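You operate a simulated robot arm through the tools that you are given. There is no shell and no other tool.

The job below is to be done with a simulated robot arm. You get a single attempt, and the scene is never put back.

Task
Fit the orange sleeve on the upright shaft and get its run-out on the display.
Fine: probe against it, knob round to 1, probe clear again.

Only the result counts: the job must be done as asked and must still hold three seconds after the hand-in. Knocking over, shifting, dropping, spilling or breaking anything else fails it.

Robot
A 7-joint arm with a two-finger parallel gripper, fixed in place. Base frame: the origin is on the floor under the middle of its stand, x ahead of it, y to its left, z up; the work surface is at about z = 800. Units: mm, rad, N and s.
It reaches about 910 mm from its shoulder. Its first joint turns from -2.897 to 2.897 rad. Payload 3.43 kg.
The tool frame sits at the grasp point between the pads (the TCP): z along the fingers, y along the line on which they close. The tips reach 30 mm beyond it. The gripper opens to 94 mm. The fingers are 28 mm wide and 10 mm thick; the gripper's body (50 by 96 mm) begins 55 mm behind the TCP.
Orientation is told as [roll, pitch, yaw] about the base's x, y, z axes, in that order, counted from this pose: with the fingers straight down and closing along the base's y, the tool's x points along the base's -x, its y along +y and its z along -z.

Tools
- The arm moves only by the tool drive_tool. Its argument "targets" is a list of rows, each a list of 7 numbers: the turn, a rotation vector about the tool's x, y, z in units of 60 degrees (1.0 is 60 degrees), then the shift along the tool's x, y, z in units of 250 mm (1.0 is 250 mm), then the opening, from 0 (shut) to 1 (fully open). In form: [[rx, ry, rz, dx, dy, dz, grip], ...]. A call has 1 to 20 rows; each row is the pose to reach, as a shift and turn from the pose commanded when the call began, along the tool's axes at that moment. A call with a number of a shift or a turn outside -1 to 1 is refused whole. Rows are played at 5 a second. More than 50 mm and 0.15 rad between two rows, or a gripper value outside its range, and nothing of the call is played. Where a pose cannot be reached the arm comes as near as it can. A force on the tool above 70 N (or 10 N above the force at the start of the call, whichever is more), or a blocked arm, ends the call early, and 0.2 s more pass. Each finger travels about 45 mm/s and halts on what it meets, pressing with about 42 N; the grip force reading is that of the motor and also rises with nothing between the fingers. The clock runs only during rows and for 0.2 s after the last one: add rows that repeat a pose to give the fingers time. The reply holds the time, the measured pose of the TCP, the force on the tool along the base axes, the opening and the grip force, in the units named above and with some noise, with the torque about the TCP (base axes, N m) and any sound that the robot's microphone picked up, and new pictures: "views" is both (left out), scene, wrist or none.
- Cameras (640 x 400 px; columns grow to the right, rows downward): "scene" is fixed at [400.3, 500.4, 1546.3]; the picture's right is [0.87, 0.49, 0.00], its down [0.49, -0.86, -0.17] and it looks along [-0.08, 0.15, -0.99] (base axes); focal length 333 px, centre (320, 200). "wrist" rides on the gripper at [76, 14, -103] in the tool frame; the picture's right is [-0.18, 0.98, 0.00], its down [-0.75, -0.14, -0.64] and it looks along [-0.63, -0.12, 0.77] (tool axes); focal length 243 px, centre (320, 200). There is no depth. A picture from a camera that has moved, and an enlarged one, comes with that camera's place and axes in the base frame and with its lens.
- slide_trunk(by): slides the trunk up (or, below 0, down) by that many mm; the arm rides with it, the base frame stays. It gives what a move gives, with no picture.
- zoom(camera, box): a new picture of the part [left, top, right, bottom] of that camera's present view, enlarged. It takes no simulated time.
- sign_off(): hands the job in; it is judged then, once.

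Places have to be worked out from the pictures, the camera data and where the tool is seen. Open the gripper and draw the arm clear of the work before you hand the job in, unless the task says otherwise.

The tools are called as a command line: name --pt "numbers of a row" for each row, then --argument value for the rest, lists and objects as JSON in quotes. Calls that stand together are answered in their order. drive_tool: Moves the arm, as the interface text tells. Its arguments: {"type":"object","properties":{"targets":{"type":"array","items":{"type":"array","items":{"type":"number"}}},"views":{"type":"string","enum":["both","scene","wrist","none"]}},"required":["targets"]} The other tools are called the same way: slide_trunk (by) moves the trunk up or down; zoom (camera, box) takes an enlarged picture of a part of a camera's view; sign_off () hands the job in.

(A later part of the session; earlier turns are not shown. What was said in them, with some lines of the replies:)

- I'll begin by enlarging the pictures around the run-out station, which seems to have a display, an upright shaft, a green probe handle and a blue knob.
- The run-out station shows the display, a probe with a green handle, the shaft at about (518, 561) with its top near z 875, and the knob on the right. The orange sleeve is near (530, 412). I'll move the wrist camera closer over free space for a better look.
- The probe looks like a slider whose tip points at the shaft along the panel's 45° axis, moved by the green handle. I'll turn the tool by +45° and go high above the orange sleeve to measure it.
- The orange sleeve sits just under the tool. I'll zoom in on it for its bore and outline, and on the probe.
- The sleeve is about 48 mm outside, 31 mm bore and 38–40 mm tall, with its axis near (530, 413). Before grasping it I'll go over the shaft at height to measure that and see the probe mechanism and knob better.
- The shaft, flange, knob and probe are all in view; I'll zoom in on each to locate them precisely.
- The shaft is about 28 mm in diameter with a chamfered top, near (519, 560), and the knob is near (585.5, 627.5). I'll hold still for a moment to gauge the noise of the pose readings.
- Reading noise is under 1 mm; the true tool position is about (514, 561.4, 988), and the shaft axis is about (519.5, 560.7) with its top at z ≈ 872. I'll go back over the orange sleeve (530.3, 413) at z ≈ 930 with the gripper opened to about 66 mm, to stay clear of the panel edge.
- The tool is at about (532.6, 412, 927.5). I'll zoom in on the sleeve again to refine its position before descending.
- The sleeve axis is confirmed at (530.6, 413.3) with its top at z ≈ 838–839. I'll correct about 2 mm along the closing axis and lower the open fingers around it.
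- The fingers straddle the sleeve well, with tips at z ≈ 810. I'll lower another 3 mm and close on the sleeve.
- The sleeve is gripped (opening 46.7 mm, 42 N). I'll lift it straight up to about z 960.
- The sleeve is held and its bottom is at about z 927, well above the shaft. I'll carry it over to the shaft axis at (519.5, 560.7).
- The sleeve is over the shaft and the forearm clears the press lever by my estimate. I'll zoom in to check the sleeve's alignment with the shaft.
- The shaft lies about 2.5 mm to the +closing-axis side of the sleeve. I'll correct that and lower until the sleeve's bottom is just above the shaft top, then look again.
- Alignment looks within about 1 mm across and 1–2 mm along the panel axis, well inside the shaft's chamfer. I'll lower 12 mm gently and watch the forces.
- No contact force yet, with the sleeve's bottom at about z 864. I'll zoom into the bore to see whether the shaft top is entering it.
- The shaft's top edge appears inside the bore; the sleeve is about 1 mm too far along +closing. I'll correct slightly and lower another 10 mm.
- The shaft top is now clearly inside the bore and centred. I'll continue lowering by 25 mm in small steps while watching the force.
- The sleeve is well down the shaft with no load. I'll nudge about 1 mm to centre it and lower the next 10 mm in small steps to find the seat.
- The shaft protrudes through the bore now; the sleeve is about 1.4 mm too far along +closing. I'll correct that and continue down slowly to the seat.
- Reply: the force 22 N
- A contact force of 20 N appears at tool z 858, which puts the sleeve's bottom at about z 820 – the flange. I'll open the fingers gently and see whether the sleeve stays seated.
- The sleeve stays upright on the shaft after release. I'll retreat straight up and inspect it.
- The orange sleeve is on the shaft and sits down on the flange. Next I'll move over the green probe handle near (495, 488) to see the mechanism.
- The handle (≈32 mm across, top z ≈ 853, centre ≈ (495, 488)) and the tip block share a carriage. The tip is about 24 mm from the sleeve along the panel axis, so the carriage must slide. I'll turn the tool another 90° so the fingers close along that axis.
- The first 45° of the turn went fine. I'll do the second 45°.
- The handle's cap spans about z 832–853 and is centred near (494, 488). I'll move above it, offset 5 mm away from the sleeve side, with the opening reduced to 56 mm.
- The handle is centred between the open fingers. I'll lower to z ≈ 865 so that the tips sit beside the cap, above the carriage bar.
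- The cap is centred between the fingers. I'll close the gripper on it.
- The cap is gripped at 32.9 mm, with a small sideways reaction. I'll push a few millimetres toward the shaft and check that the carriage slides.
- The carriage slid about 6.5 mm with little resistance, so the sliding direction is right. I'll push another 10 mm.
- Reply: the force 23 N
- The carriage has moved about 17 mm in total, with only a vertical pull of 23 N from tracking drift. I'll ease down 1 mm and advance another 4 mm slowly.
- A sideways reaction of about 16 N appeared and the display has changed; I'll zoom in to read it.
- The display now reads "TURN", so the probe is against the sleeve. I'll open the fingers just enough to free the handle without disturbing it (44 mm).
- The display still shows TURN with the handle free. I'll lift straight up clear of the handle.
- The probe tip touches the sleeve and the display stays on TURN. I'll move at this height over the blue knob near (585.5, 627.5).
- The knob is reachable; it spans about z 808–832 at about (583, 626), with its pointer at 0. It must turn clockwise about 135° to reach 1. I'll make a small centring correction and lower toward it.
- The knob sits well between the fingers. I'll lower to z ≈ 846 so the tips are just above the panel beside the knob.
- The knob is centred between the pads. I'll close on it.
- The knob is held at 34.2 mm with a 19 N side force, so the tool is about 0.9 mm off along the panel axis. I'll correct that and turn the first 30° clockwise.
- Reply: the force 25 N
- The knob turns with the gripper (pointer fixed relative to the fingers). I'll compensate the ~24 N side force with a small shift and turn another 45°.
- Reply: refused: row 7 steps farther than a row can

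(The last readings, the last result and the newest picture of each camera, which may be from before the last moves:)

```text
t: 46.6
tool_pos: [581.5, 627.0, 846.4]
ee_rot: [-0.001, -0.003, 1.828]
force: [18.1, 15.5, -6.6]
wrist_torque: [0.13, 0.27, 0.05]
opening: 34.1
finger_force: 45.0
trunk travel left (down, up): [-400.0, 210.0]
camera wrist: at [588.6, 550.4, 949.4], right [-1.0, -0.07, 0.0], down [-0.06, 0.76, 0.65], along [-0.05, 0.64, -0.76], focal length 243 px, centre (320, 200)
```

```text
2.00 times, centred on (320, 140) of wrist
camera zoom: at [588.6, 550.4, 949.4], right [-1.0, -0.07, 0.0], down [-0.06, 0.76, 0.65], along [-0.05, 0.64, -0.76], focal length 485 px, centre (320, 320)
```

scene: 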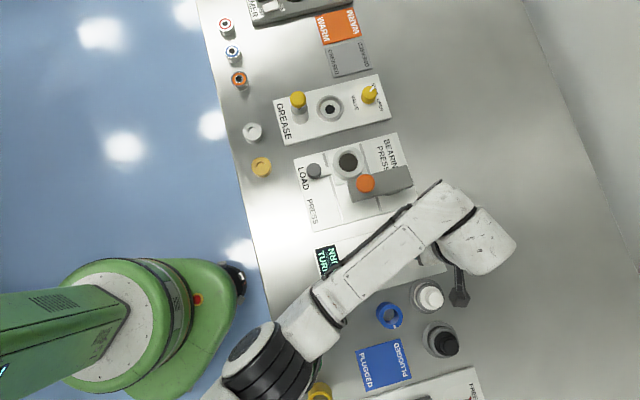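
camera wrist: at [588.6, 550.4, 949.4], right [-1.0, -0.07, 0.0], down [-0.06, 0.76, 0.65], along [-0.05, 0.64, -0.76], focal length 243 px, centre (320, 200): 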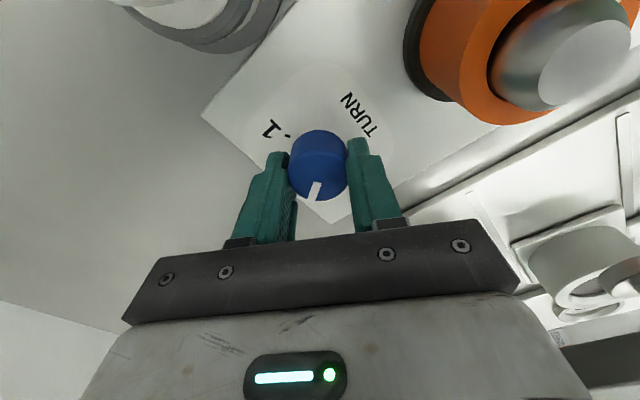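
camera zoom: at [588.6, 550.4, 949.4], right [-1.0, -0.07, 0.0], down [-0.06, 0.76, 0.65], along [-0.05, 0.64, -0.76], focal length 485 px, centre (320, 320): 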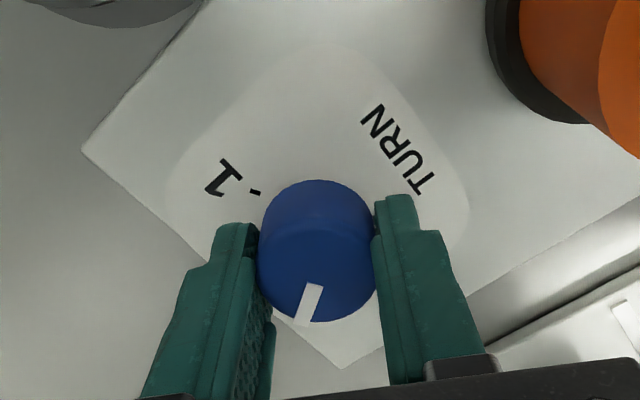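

The last step between rows was too large, so nothing moved. I'll repeat the same turn with even, smaller steps.

drive_tool --pt "0 0 0 -0.0016 -0.0028 0 0.25" --pt "0 0 0.1 -0.0016 -0.0028 0 0.25" --pt "0 0 0.2 -0.0016 -0.0028 0 0.25" --pt "0 0 0.3 -0.0016 -0.0028 0 0.25" --pt "0 0 0.4 -0.0016 -0.0028 0 0.25" --pt "0 0 0.5 -0.0016 -0.0028 0 0.25" --pt "0 0 0.6 -0.0016 -0.0028 0 0.25" --pt "0 0 0.7 -0.0016 -0.0028 0 0.25" --pt "0 0 0.7 -0.0016 -0.0028 0 0.25" --views "wrist"

zoom --camera "wrist" --box '[220, 40, 420, 240]'

```text
t: 48.6
tool_pos: [583.3, 628.2, 847.4]
ee_rot: [-0.005, -0.003, 1.094]
force: [29.1, -6.8, 11.1]
wrist_torque: [1.22, -0.13, 0.09]
opening: 33.9
finger_force: 45.0
trunk travel left (down, up): [-400.0, 210.0]
camera wrist: at [537.3, 566.8, 949.6], right [-0.79, 0.61, 0.0], down [0.47, 0.61, 0.64], along [0.4, 0.51, -0.77], focal length 243 px, centre (320, 200)
```

wrist: 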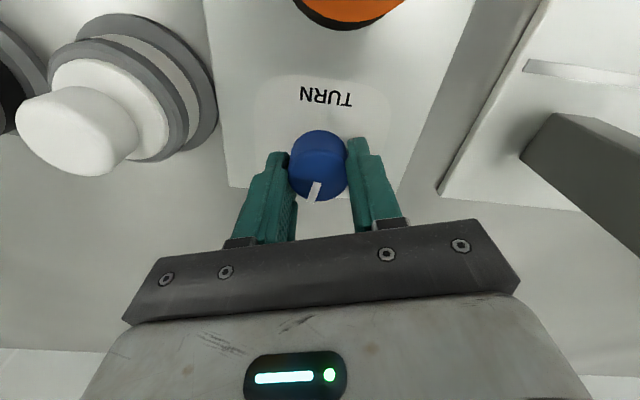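

```text
2.00 times, centred on (320, 140) of wrist
camera zoom: at [537.3, 566.8, 949.6], right [-0.79, 0.61, 0.0], down [0.47, 0.61, 0.64], along [0.4, 0.51, -0.77], focal length 485 px, centre (320, 320)
```

zoom: 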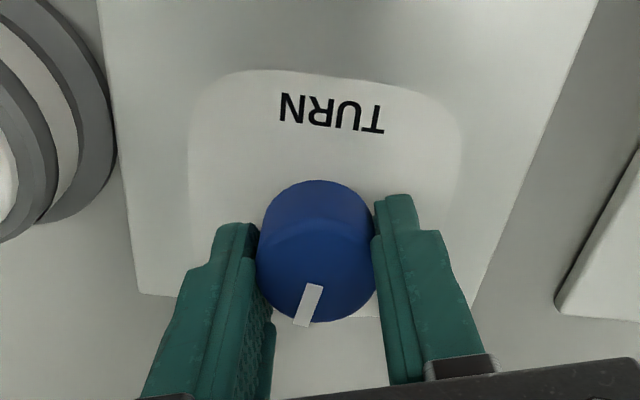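

72° have been turned and the knob follows. I'll relieve the 29 N side force with a 1.3 mm shift and turn another 42°.

drive_tool --pt "0 0 0 -0.0013 -0.0052 0 0.25" --pt "0 0 0.1 -0.0013 -0.0052 0 0.25" --pt "0 0 0.2 -0.0013 -0.0052 0 0.25" --pt "0 0 0.3 -0.0013 -0.0052 0 0.25" --pt "0 0 0.4 -0.0013 -0.0052 0 0.25" --pt "0 0 0.5 -0.0013 -0.0052 0 0.25" --pt "0 0 0.6 -0.0013 -0.0052 0 0.25" --pt "0 0 0.7 -0.0013 -0.0052 0 0.25" --pt "0 0 0.7 -0.0013 -0.0052 0 0.25" --views "both"

zoom --camera "wrist" --box '[220, 40, 420, 240]'

```text
t: 50.6
tool_pos: [586.4, 626.2, 847.9]
ee_rot: [0.0, 0.0, 0.36]
force: [19.5, -21.7, 10.5]
wrist_torque: [-0.03, 0.78, 0.04]
opening: 33.7
finger_force: 45.1
trunk travel left (down, up): [-400.0, 210.0]
camera wrist: at [510.5, 612.7, 949.7], right [-0.17, 0.98, 0.0], down [0.75, 0.14, 0.64], along [0.63, 0.11, -0.77], focal length 243 px, centre (320, 200)
```

scene: 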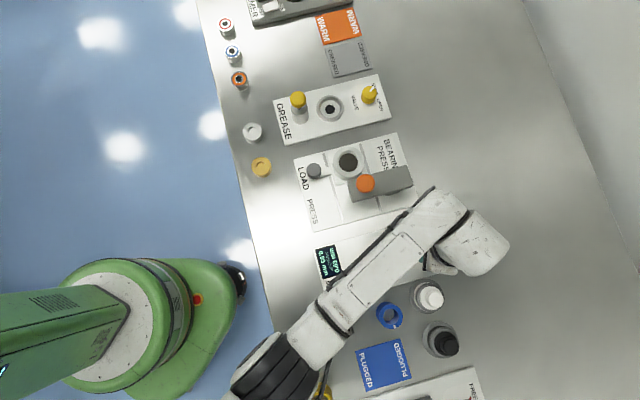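
wrist: 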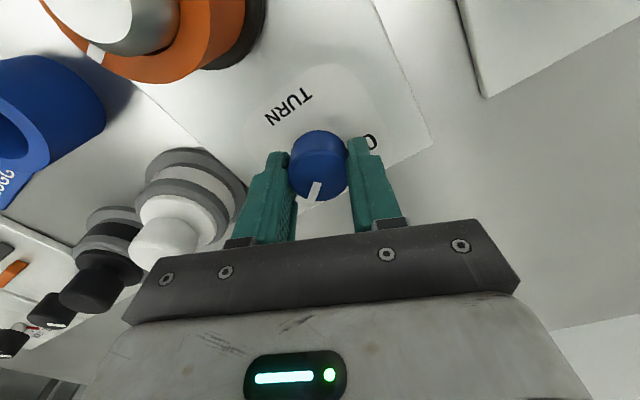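

```text
2.00 times, centred on (320, 140) of wrist
camera zoom: at [510.5, 612.7, 949.7], right [-0.17, 0.98, 0.0], down [0.75, 0.14, 0.64], along [0.63, 0.11, -0.77], focal length 485 px, centre (320, 320)
```

zoom: 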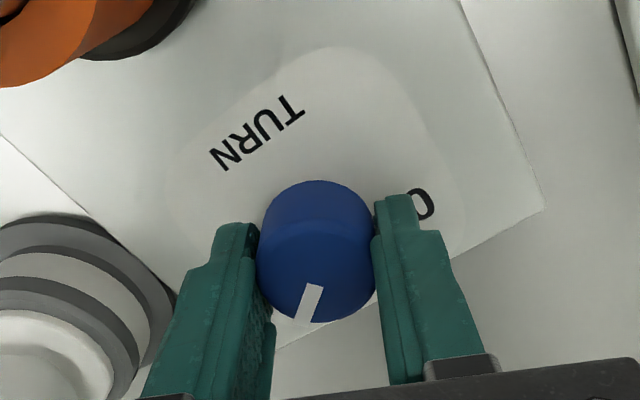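

114° turned; the display in the scene view seems to have changed to a number, so I'll zoom in on it.

zoom --camera "scene" --box '[300, 235, 360, 290]'

zoom --camera "scene" --box '[300, 220, 460, 320]'

```text
7.27 times, centred on (330, 262) of scene
camera zoom: at [400.3, 500.4, 1546.3], right [0.87, 0.49, 0.0], down [0.49, -0.86, -0.17], along [-0.08, 0.15, -0.99], focal length 2424 px, centre (247, -254)
```

zoom: 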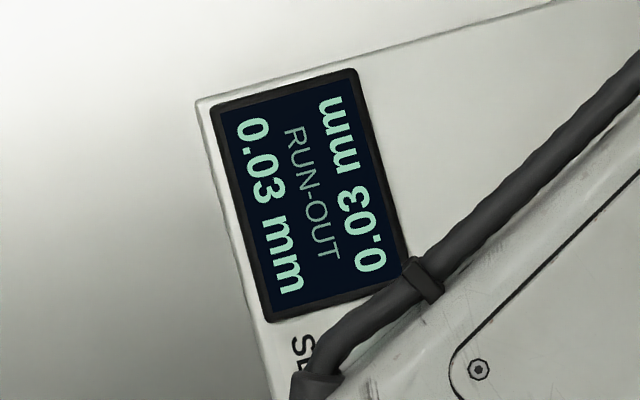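

```text
4.00 times, centred on (380, 270) of scene
camera zoom: at [400.3, 500.4, 1546.3], right [0.87, 0.49, 0.0], down [0.49, -0.86, -0.17], along [-0.08, 0.15, -0.99], focal length 1333 px, centre (80, -80)
```

zoom: 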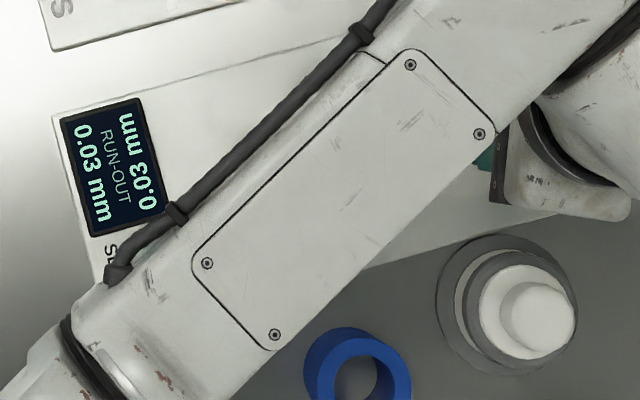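

The run-out reads 0.03 mm. The knob still has about 20° to go to reach the 1 mark, so I'll relieve the side force and finish the turn.

drive_tool --pt "0 0 0 -0.002 -0.005 0 0.25" --pt "0 0 0.09 -0.002 -0.005 0 0.25" --pt "0 0 0.18 -0.002 -0.005 0 0.25" --pt "0 0 0.27 -0.002 -0.005 0 0.25" --pt "0 0 0.34 -0.002 -0.005 0 0.25" --pt "0 0 0.34 -0.002 -0.005 0 0.25" --views "both"

zoom --camera "wrist" --box '[220, 40, 420, 240]'

zoom --camera "scene" --box '[300, 235, 360, 290]'

```text
t: 52.0
tool_pos: [584.4, 625.1, 846.8]
ee_rot: [-0.001, -0.001, 0.006]
force: [11.6, -26.8, 7.7]
wrist_torque: [0.15, -0.02, -0.02]
opening: 33.5
finger_force: 44.4
trunk travel left (down, up): [-400.0, 210.0]
camera wrist: at [509.3, 638.8, 949.2], right [0.18, 0.98, 0.0], down [0.75, -0.13, 0.64], along [0.63, -0.12, -0.77], focal length 243 px, centre (320, 200)
```

scene: 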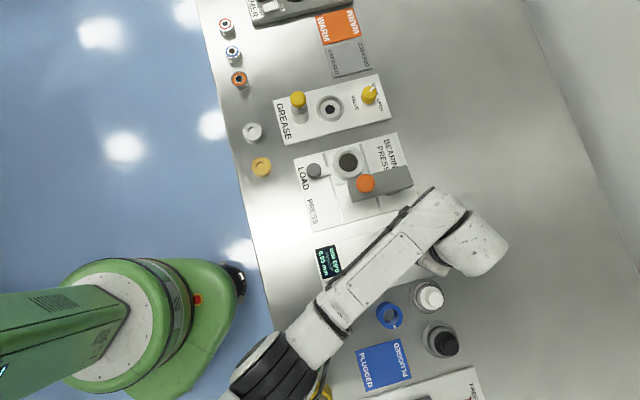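
wrist: 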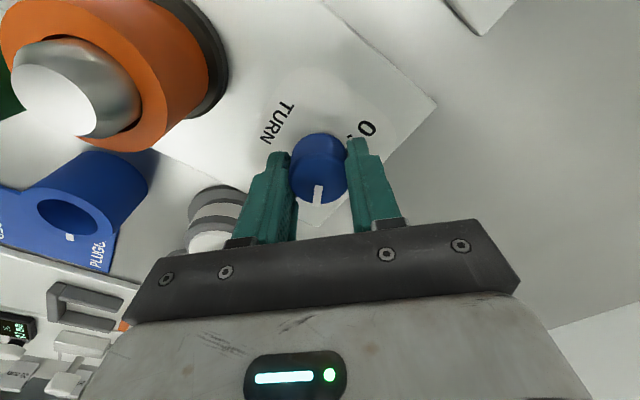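

```text
2.00 times, centred on (320, 140) of wrist
camera zoom: at [509.3, 638.8, 949.2], right [0.18, 0.98, 0.0], down [0.75, -0.13, 0.64], along [0.63, -0.12, -0.77], focal length 485 px, centre (320, 320)
```

zoom: 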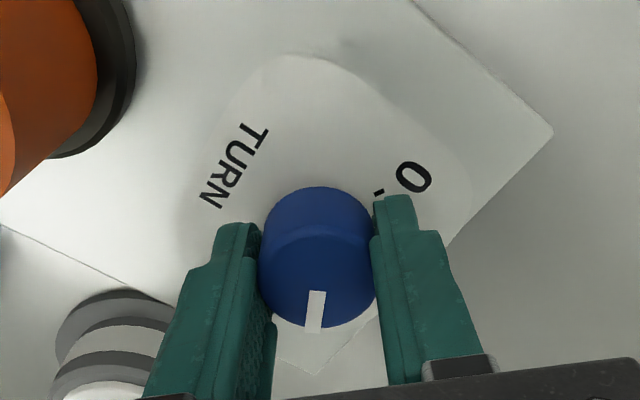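

```text
7.27 times, centred on (330, 262) of scene
camera zoom: at [400.3, 500.4, 1546.3], right [0.87, 0.49, 0.0], down [0.49, -0.86, -0.17], along [-0.08, 0.15, -0.99], focal length 2424 px, centre (247, -254)
```

zoom: 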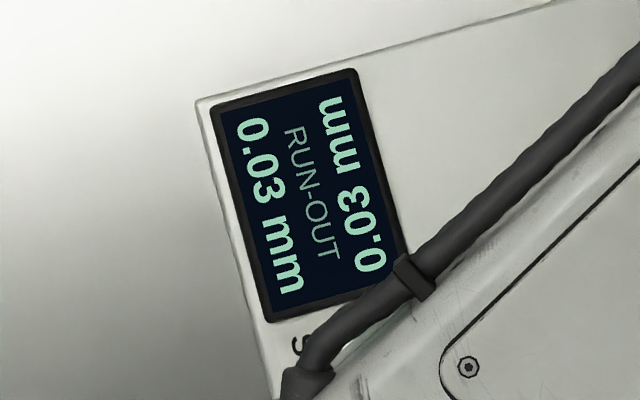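

The pointer shifted slightly relative to the fingers, so the knob has hit its end stop at 1, and the display holds 0.03 mm. I'll release the knob.

drive_tool --pt "0 0 0 0 0 0 0.4" --pt "0 0 0 0 0 0 0.5" --pt "0 0 0 0 0 0 0.58" --pt "0 0 0 0 0 0 0.58" --views "wrist"

zoom --camera "wrist" --box '[220, 40, 420, 240]'

zoom --camera "scene" --box '[300, 235, 360, 290]'

```text
t: 53.0
tool_pos: [582.8, 626.5, 847.1]
ee_rot: [0.0, 0.0, 0.01]
force: [0.3, -0.2, 0.7]
wrist_torque: [0.01, 0.0, 0.03]
opening: 54.6
finger_force: 0.0
trunk travel left (down, up): [-400.0, 210.0]
camera wrist: at [508.4, 640.4, 949.6], right [0.17, 0.98, 0.0], down [0.76, -0.13, 0.64], along [0.63, -0.11, -0.77], focal length 243 px, centre (320, 200)
```

wrist: 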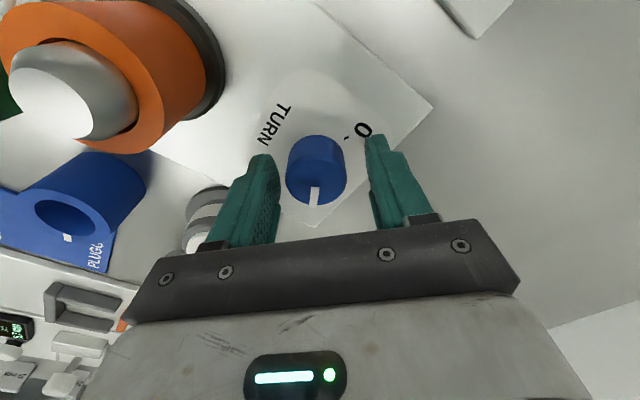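

```text
2.00 times, centred on (320, 140) of wrist
camera zoom: at [508.4, 640.4, 949.6], right [0.17, 0.98, 0.0], down [0.76, -0.13, 0.64], along [0.63, -0.11, -0.77], focal length 485 px, centre (320, 320)
```

zoom: 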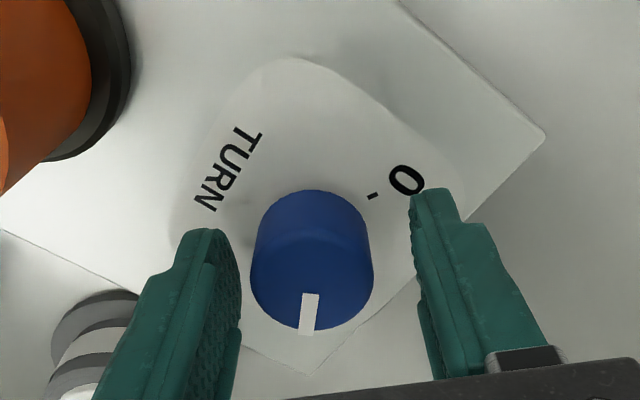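

```text
7.27 times, centred on (330, 262) of scene
camera zoom: at [400.3, 500.4, 1546.3], right [0.87, 0.49, 0.0], down [0.49, -0.86, -0.17], along [-0.08, 0.15, -0.99], focal length 2424 px, centre (247, -254)
```

zoom: 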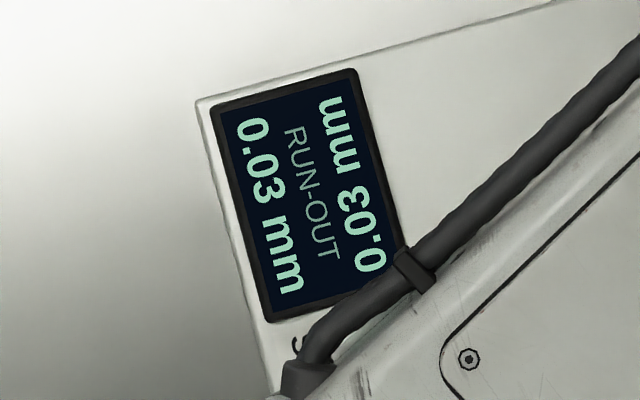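

The display holds and the knob is free. I'll lift clear and look from above at whether the pointer matches the 1 mark.

drive_tool --pt "0 0 0 0 0 -0.05 0.58" --pt "0 0 0 0 0 -0.15 0.58" --pt "0 0 0 0 0 -0.27 0.58" --pt "0 0 0 0 0 -0.39 0.58" --pt "0 0 0 0 0 -0.48 0.58" --pt "0 0 0 0 0 -0.48 0.58" --views "both"

zoom --camera "wrist" --box '[260, 50, 400, 150]'

zoom --camera "wrist" --box '[80, 0, 400, 200]'

```text
t: 54.4
tool_pos: [581.4, 627.7, 967.5]
ee_rot: [0.0, 0.0, 0.011]
force: [-0.3, 1.0, -0.4]
wrist_torque: [0.0, 0.0, -0.03]
opening: 54.5
finger_force: 0.0
trunk travel left (down, up): [-400.0, 210.0]
camera wrist: at [506.4, 641.6, 1070.8], right [0.17, 0.98, 0.0], down [0.75, -0.13, 0.64], along [0.63, -0.11, -0.77], focal length 243 px, centre (320, 200)
```

scene: 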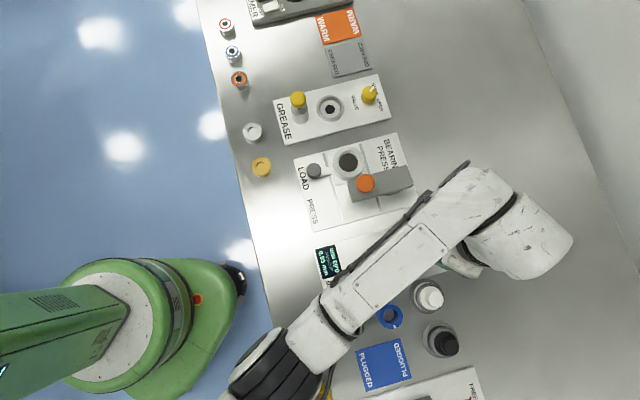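
wrist: 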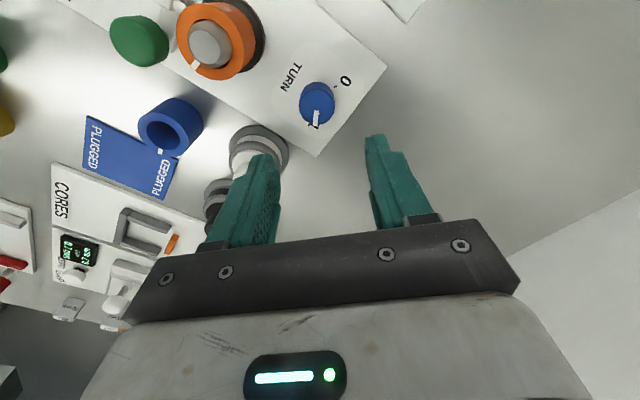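

```text
4.00 times, centred on (330, 100) of wrist
camera zoom: at [506.4, 641.6, 1070.8], right [0.17, 0.98, 0.0], down [0.75, -0.13, 0.64], along [0.63, -0.11, -0.77], focal length 970 px, centre (280, 600)
```

zoom: 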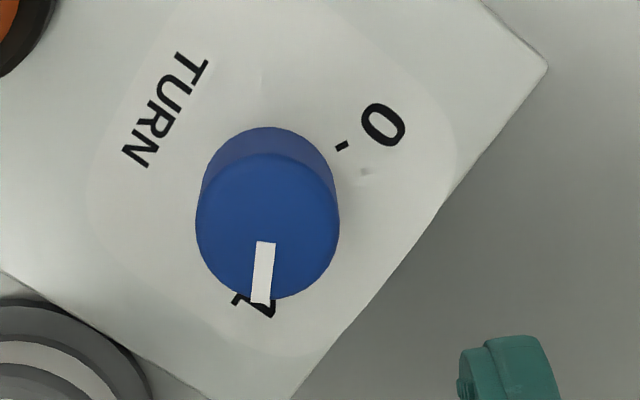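

```text
2.00 times, centred on (240, 100) of wrist
camera zoom: at [506.4, 641.6, 1070.8], right [0.17, 0.98, 0.0], down [0.75, -0.13, 0.64], along [0.63, -0.11, -0.77], focal length 485 px, centre (480, 400)
```

zoom: 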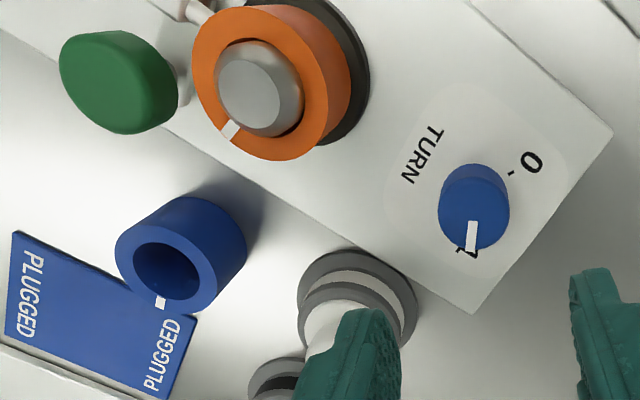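

The pointer now lies on "1". Next I'll go back over the probe handle (now near (508, 502)) at safe height, turning back to the orientation that worked before.

drive_tool --pt "0 0 -0.125 0.036 -0.065 0 0.58" --pt "0 0 -0.25 0.073 -0.129 0 0.58" --pt "0 0 -0.375 0.109 -0.194 0 0.58" --pt "0 0 -0.5 0.145 -0.258 0 0.58" --pt "0 0 -0.625 0.181 -0.323 0 0.58" --pt "0 0 -0.75 0.218 -0.388 0 0.58" --pt "0 0 -0.875 0.254 -0.452 0 0.58" --pt "0 0 -1.0 0.29 -0.517 0 0.58" --pt "0 0 -1.0 0.29 -0.517 0 0.58" --views "wrist"

drive_tool --pt "0 0 -0.125 0 0 0 0.58" --pt "0 0 -0.25 0 0 0 0.58" --pt "0 0 -0.375 0 0 0 0.58" --pt "0 0 -0.5 0 0 0 0.58" --pt "0 0 -0.625 0 0 0 0.58" --pt "0 0 -0.75 0 0 0 0.58" --pt "0 0 -0.875 0 0 0 0.58" --pt "0 0 -1.0 0 0 0 0.58" --pt "0 0 -1.0 0 0 0 0.58" --views "both"

```text
t: 56.4
tool_pos: [512.0, 494.6, 965.4]
ee_rot: [0.001, 0.0, 1.057]
force: [0.9, 0.1, 0.2]
wrist_torque: [-0.05, -0.03, -0.01]
opening: 54.5
finger_force: 0.0
trunk travel left (down, up): [-400.0, 210.0]
camera wrist: at [462.8, 436.1, 1068.8], right [-0.77, 0.64, 0.0], down [0.49, 0.59, 0.64], along [0.41, 0.49, -0.77], focal length 243 px, centre (320, 200)
```

wrist: 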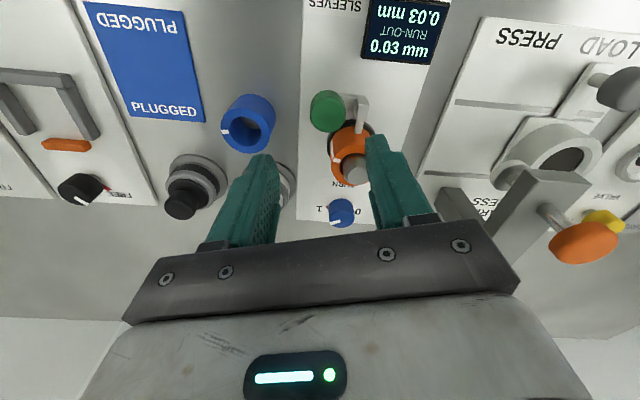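

```text
t: 58.4
tool_pos: [512.0, 497.9, 966.4]
ee_rot: [0.0, 0.001, 2.105]
force: [-0.3, -0.5, -0.4]
wrist_torque: [-0.03, 0.01, 0.03]
opening: 54.4
finger_force: 0.0
trunk travel left (down, up): [-400.0, 210.0]
camera wrist: at [539.7, 425.1, 1069.3], right [-0.94, -0.34, 0.0], down [-0.26, 0.72, 0.64], along [-0.22, 0.6, -0.77], focal length 243 px, centre (320, 200)
```

scene: 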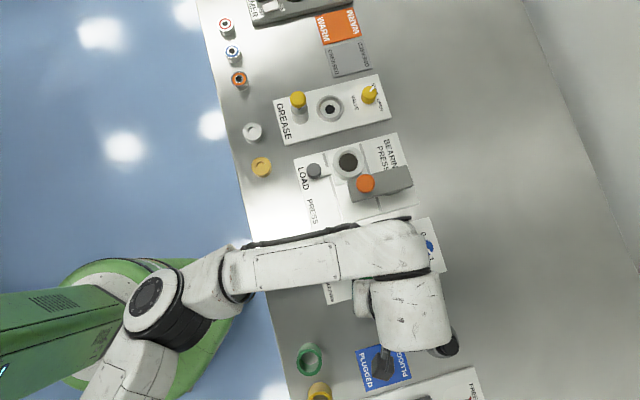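
wrist: 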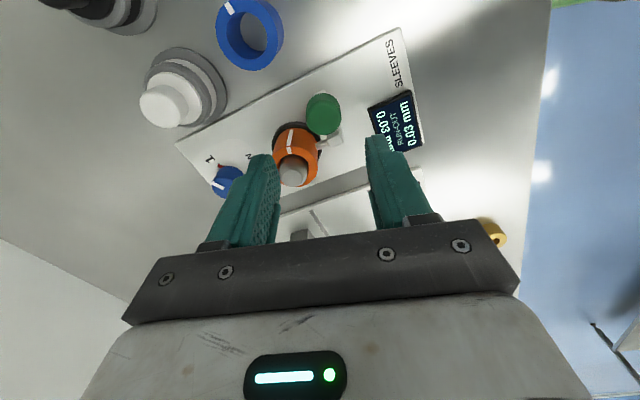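

I'm over the handle again. I'll finish the turn to 135° and descend to z ≈ 900 for a check.

drive_tool --pt "0 0 -0.12 -0.006 0.004 0.03 0.58" --pt "0 0 -0.24 -0.006 0.004 0.1 0.58" --pt "0 0 -0.24 -0.006 0.004 0.18 0.58" --pt "0 0 -0.24 -0.006 0.004 0.26 0.58" --pt "0 0 -0.24 -0.006 0.004 0.26 0.58" --views "wrist"

zoom --camera "wrist" --box '[220, 50, 420, 220]'

```text
t: 59.6
tool_pos: [511.3, 498.3, 902.4]
ee_rot: [-0.001, -0.001, 2.356]
force: [0.8, -1.9, -0.9]
wrist_torque: [0.01, 0.02, -0.02]
opening: 54.6
finger_force: 0.0
trunk travel left (down, up): [-400.0, 210.0]
camera wrist: at [556.3, 433.4, 1004.6], right [-0.83, -0.56, 0.0], down [-0.43, 0.63, 0.64], along [-0.36, 0.53, -0.77], focal length 243 px, centre (320, 200)
```

wrist: 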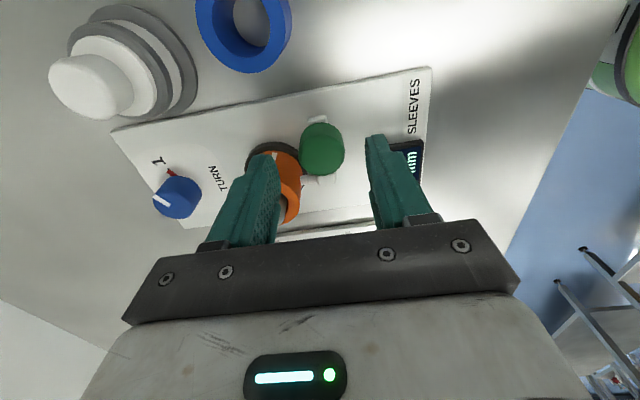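

```text
2.35 times, centred on (320, 135) of wrist
camera zoom: at [556.3, 433.4, 1004.6], right [-0.83, -0.56, 0.0], down [-0.43, 0.63, 0.64], along [-0.36, 0.53, -0.77], focal length 571 px, centre (320, 353)
```

zoom: 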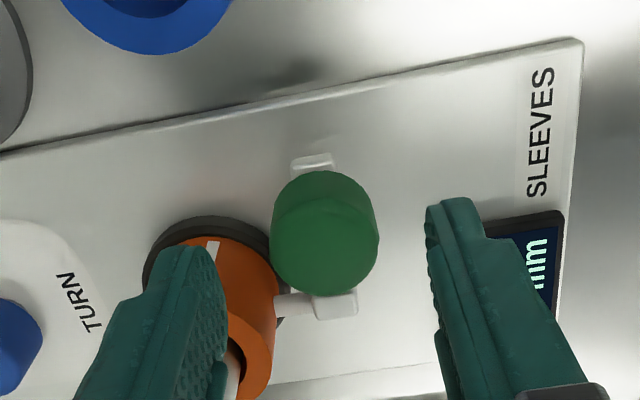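

The handle is about 1 mm right of centre, and the sleeve is close to the left finger. I'll narrow the opening to 44 mm, correct by 1 mm, and lower to z ≈ 864.

drive_tool --pt "0 0 0 0 0.004 0.0 0.5" --pt "0 0 0 0 0.004 0.0 0.47" --pt "0 0 0 0 0.004 0.04 0.47" --pt "0 0 0 0 0.004 0.08 0.47" --pt "0 0 0 0 0.004 0.12 0.47" --pt "0 0 0 0 0.004 0.15 0.47" --pt "0 0 0 0 0.004 0.15 0.47" --views "wrist"

zoom --camera "wrist" --box '[190, 60, 430, 260]'

```text
t: 61.2
tool_pos: [509.1, 496.3, 865.0]
ee_rot: [0.0, -0.002, 2.355]
force: [-0.1, -0.1, -0.3]
wrist_torque: [0.05, 0.0, -0.03]
opening: 44.0
finger_force: 0.0
trunk travel left (down, up): [-400.0, 210.0]
camera wrist: at [553.6, 432.1, 967.5], right [-0.83, -0.56, 0.0], down [-0.43, 0.63, 0.64], along [-0.36, 0.53, -0.77], focal length 243 px, centre (320, 200)
```

wrist: 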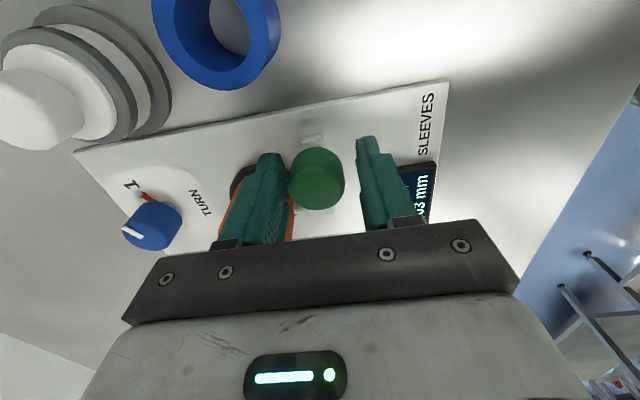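

```text
2.00 times, centred on (310, 160) of wrist
camera zoom: at [553.6, 432.1, 967.5], right [-0.83, -0.56, 0.0], down [-0.43, 0.63, 0.64], along [-0.36, 0.53, -0.77], focal length 485 px, centre (340, 280)
```

zoom: 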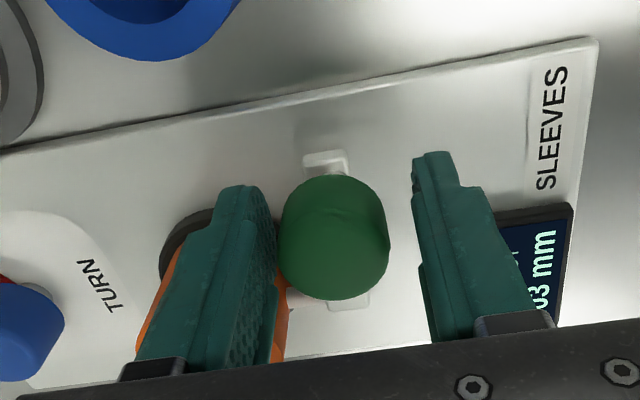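

The handle lies between the fingers (1.5 mm toward the sleeve side) and the display still shows 0.03 mm. I'll close on the handle; any self-centring just pulls the probe away from the sleeve.

drive_tool --pt "0 0 0 0 0 0 0.4" --pt "0 0 0 0 0 0 0.33" --pt "0 0 0 0 0 0 0.25" --pt "0 0 0 0 0 0 0.25" --pt "0 0 0 0 0 0 0.25" --views "wrist"

```text
t: 62.4
tool_pos: [508.8, 496.5, 865.9]
ee_rot: [-0.001, 0.0, 2.356]
force: [-1.5, 1.8, 8.3]
wrist_torque: [-0.28, 0.35, 0.03]
opening: 31.7
finger_force: 44.9
trunk travel left (down, up): [-400.0, 210.0]
camera wrist: at [553.3, 432.3, 968.2], right [-0.83, -0.56, 0.0], down [-0.43, 0.63, 0.64], along [-0.36, 0.53, -0.77], focal length 243 px, centre (320, 200)
```

wrist: 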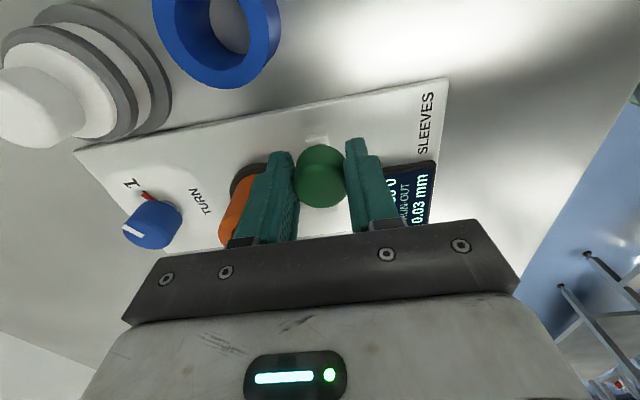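

The handle is held and the reading is still 0.03 mm. I'll pull the probe back 14 mm away from the sleeve.

drive_tool --pt "0 0 0 0 0.008 0 0.25" --pt "0 0 0 0 0.016 0 0.25" --pt "0 0 0 0 0.024 0 0.25" --pt "0 0 0 0 0.032 0 0.25" --pt "0 0 0 0 0.04 0 0.25" --pt "0 0 0 0 0.048 0 0.25" --pt "0 0 0 0 0.056 0 0.25" --pt "0 0 0 0 0.056 0 0.25" --views "wrist"

zoom --camera "wrist" --box '[190, 60, 450, 260]'

```text
t: 64.2
tool_pos: [498.4, 486.7, 866.3]
ee_rot: [-0.003, 0.0, 2.355]
force: [-8.4, 10.1, 28.0]
wrist_torque: [-0.56, 0.27, -0.26]
opening: 31.7
finger_force: 44.9
trunk travel left (down, up): [-400.0, 210.0]
camera wrist: at [544.0, 422.8, 968.1], right [-0.82, -0.57, 0.0], down [-0.43, 0.63, 0.64], along [-0.36, 0.53, -0.77], focal length 243 px, centre (320, 200)
```

wrist: 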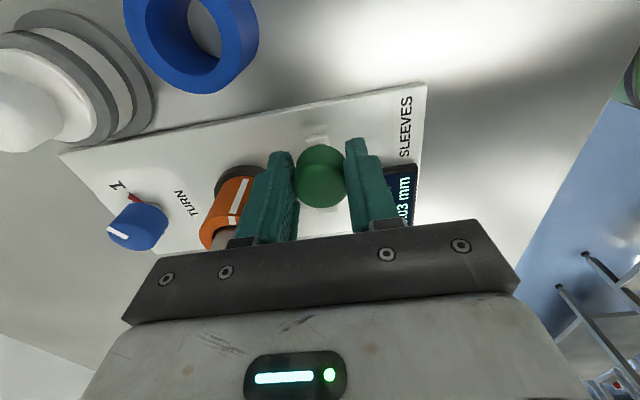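

```text
2.00 times, centred on (320, 160) of wrist
camera zoom: at [544.0, 422.8, 968.1], right [-0.82, -0.57, 0.0], down [-0.43, 0.63, 0.64], along [-0.36, 0.53, -0.77], focal length 485 px, centre (320, 280)
```

zoom: 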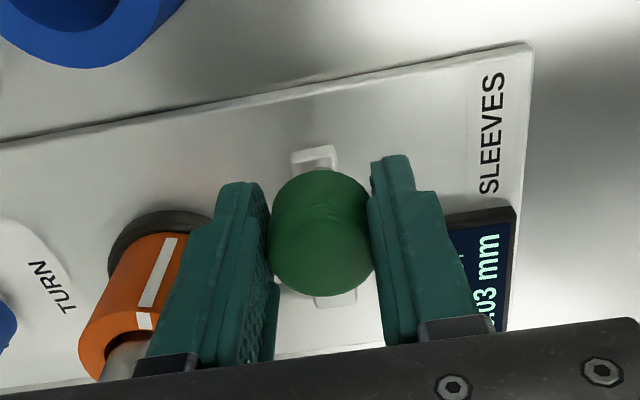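

The probe is clear by about 14 mm, and the display still shows 0.03 mm. I'll ease off the 28 N vertical load and pull back the last 3 mm toward its original position.

drive_tool --pt "0 0 0 -0.002 0 -0.005 0.25" --pt "0 0 0 -0.002 0.004 -0.005 0.25" --pt "0 0 0 -0.002 0.008 -0.005 0.25" --pt "0 0 0 -0.002 0.012 -0.005 0.25" --pt "0 0 0 -0.002 0.012 -0.005 0.25" --views "none"

```text
t: 65.4
tool_pos: [496.4, 484.5, 865.3]
ee_rot: [-0.001, 0.001, 2.355]
force: [-4.8, 6.0, 22.8]
wrist_torque: [0.74, 0.9, 0.41]
opening: 31.9
finger_force: 44.9
trunk travel left (down, up): [-400.0, 210.0]
```

The probe is back near its starting position with no end-stop force. I'll open the fingers to release the handle.

drive_tool --pt "0 0 0 0 0 0 0.36" --pt "0 0 0 0 0 0 0.42" --pt "0 0 0 0 0 0 0.5" --pt "0 0 0 0 0 0 0.54" --pt "0 0 0 0 0 0 0.54" --views "wrist"

zoom --camera "wrist" --box '[190, 60, 450, 260]'

```text
t: 66.6
tool_pos: [497.7, 485.0, 866.1]
ee_rot: [0.001, 0.001, 2.356]
force: [-0.7, 0.5, -0.3]
wrist_torque: [-0.04, -0.02, 0.01]
opening: 50.6
finger_force: 0.1
trunk travel left (down, up): [-400.0, 210.0]
camera wrist: at [542.6, 421.4, 967.8], right [-0.83, -0.56, 0.0], down [-0.43, 0.63, 0.64], along [-0.36, 0.53, -0.77], focal length 243 px, centre (320, 200)
```

wrist: 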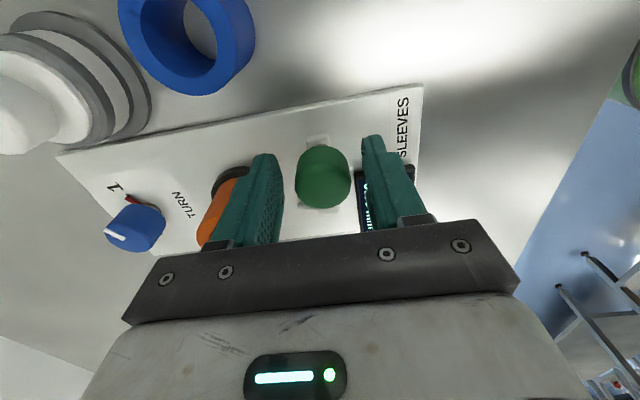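

```text
2.00 times, centred on (320, 160) of wrist
camera zoom: at [542.6, 421.4, 967.8], right [-0.83, -0.56, 0.0], down [-0.43, 0.63, 0.64], along [-0.36, 0.53, -0.77], focal length 485 px, centre (320, 280)
```

zoom: 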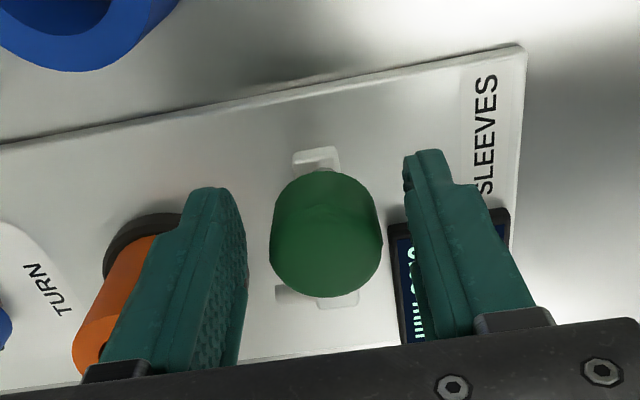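

The handle is free and centred between the open fingers. I'll rise straight up, well clear of the work.

drive_tool --pt "0 0 0 0 0 -0.05 0.54" --pt "0 0 0 0 0 -0.13 0.54" --pt "0 0 0 0 0 -0.25 0.54" --pt "0 0 0 0 0 -0.38 0.6" --pt "0 0 0 0 0 -0.52 0.8" --pt "0 0 0 0 0 -0.66 1.0" --pt "0 0 0 0 0 -0.66 1.0" --views "both"

zoom --camera "wrist" --box '[200, 20, 440, 200]'

```text
t: 68.2
tool_pos: [498.0, 484.9, 1034.4]
ee_rot: [0.001, 0.001, 2.354]
force: [0.3, -0.5, 0.2]
wrist_torque: [0.02, -0.03, 0.03]
opening: 94.1
finger_force: 0.1
trunk travel left (down, up): [-400.0, 210.0]
camera wrist: at [543.4, 421.3, 1136.6], right [-0.83, -0.56, 0.0], down [-0.43, 0.63, 0.64], along [-0.36, 0.53, -0.77], focal length 243 px, centre (320, 200)
```

scene: 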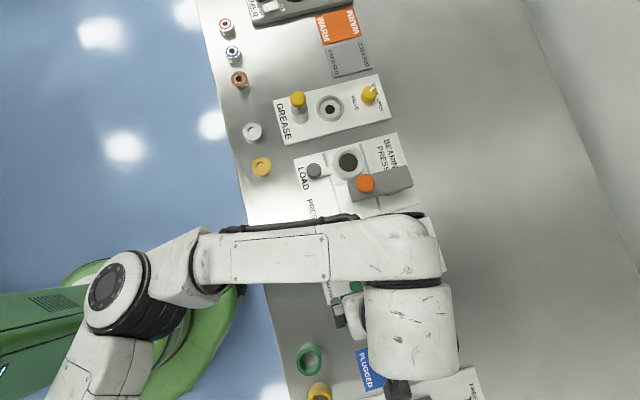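
wrist: 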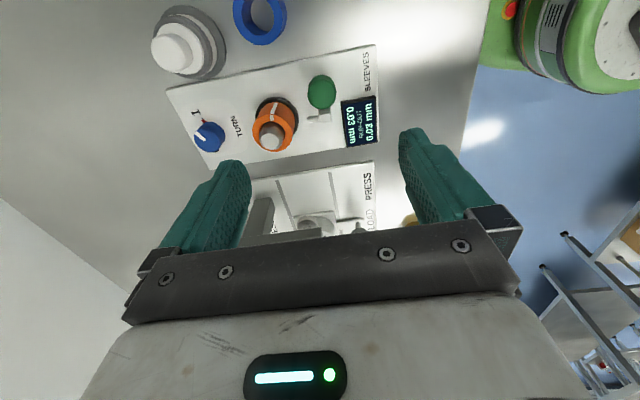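

```text
2.22 times, centred on (320, 110) of wrist
camera zoom: at [543.4, 421.3, 1136.6], right [-0.83, -0.56, 0.0], down [-0.43, 0.63, 0.64], along [-0.36, 0.53, -0.77], focal length 539 px, centre (320, 400)
```

zoom: 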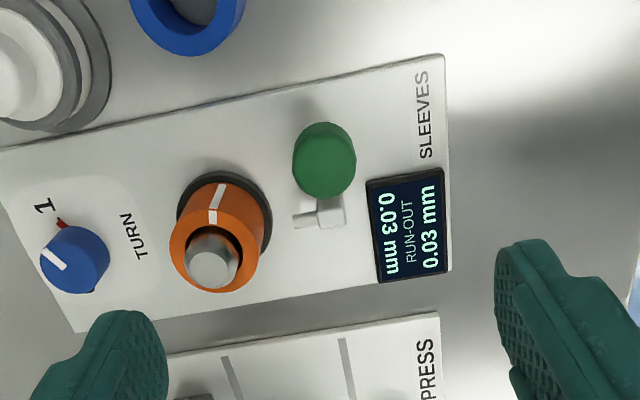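

The display shows 0.03 mm with the probe clear. I'll zoom in on the knob to double-check the pointer against the 1 mark, and on the sleeve.

zoom --camera "wrist" --box '[180, 90, 250, 160]'

zoom --camera "wrist" --box '[240, 60, 390, 160]'

```text
5.71 times, centred on (215, 125) of wrist
camera zoom: at [543.4, 421.3, 1136.6], right [-0.83, -0.56, 0.0], down [-0.43, 0.63, 0.64], along [-0.36, 0.53, -0.77], focal length 1386 px, centre (920, 629)
```

zoom: 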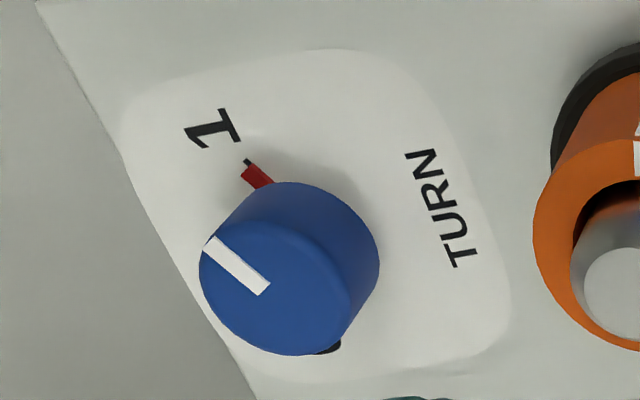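

```text
4.00 times, centred on (315, 110) of wrist
camera zoom: at [543.4, 421.3, 1136.6], right [-0.83, -0.56, 0.0], down [-0.43, 0.63, 0.64], along [-0.36, 0.53, -0.77], focal length 970 px, centre (340, 560)
```

zoom: 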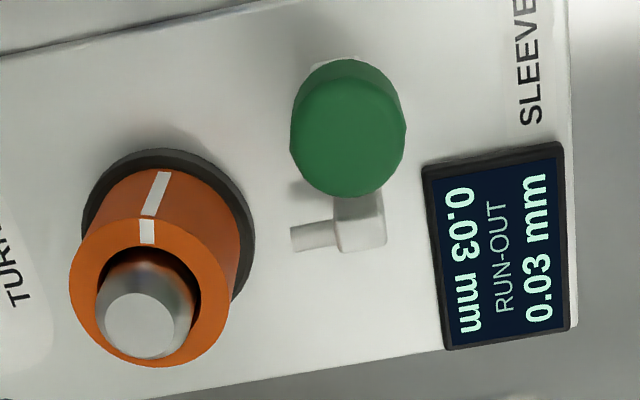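

The red pointer lines up with the 1 tick, the sleeve is seated and upright, and the probe tip is well clear. I'll draw the arm higher and back from the work for a final scene check.

drive_tool --pt "0 0 0 0.06 0.1 -0.1 1" --pt "0 0 0 0.12 0.2 -0.2 1" --pt "0 0 0 0.18 0.3 -0.3 1" --pt "0 0 0 0.2 0.4 -0.4 1" --pt "0 0 0 0.2 0.5 -0.45 1" --pt "0 0 0 0.2 0.5 -0.45 1" --views "both"

zoom --camera "scene" --box '[290, 210, 470, 322]'

```text
t: 69.6
tool_pos: [446.1, 362.6, 1141.5]
ee_rot: [-0.001, -0.001, 2.354]
force: [0.2, -0.2, 0.1]
wrist_torque: [-0.02, 0.01, -0.02]
opening: 93.8
finger_force: 0.0
trunk travel left (down, up): [-400.0, 210.0]
camera wrist: at [489.9, 299.1, 1244.3], right [-0.83, -0.56, 0.0], down [-0.43, 0.63, 0.64], along [-0.36, 0.53, -0.77], focal length 243 px, centre (320, 200)
```

scene: 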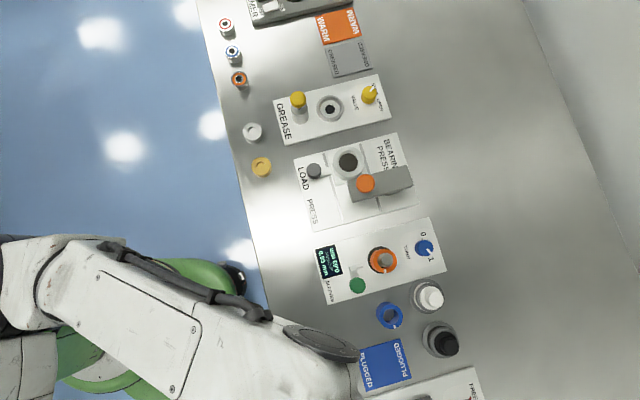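
wrist: 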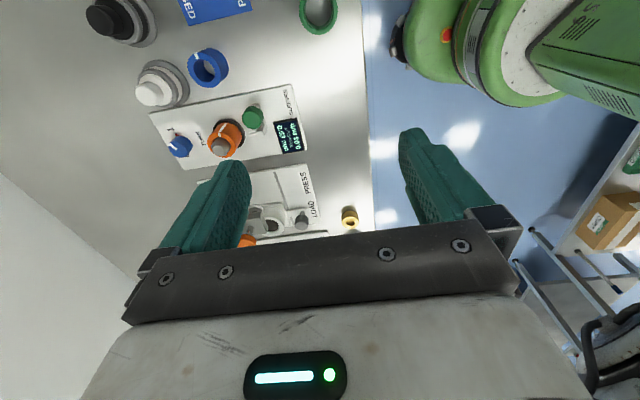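

```text
3.56 times, centred on (380, 266) of scene
camera zoom: at [400.3, 500.4, 1546.3], right [0.87, 0.49, 0.0], down [0.49, -0.86, -0.17], along [-0.08, 0.15, -0.99], focal length 1185 px, centre (107, -35)
```

zoom: 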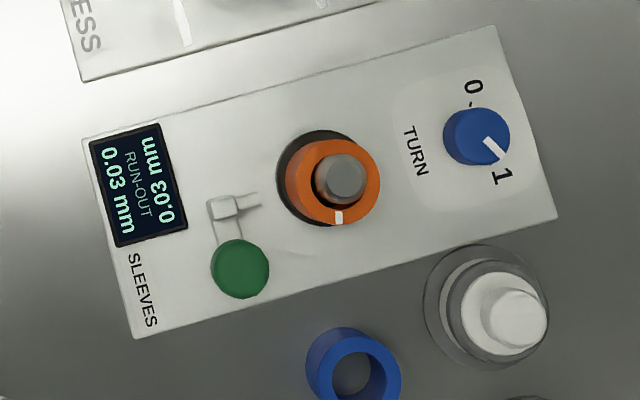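

The final scene view shows the orange sleeve on the shaft, the probe back at its starting place, the knob at 1 and 0.03 mm on the display. Nothing else has moved, and the arm is clear with the gripper open, so I'm handing the job in.

sign_off

```text
The job is handed in.
```

The orange sleeve is fitted on the upright shaft, and the display shows a run-out of 0.03 mm. I've handed the job in.

- **Sleeve:** it slid down the shaft, met the flange, and stayed upright when I let go.
- **Probe:** I pushed it against the sleeve until the display read "TURN". After the measurement I drew it back to about where it started.
- **Knob:** it is turned round to 1, with its red pointer on the 1 mark.
- **Reading:** the display still showed 0.03 mm after the probe was clear.

In the final pictures nothing else had moved. The gripper is open and the arm is clear of the work.
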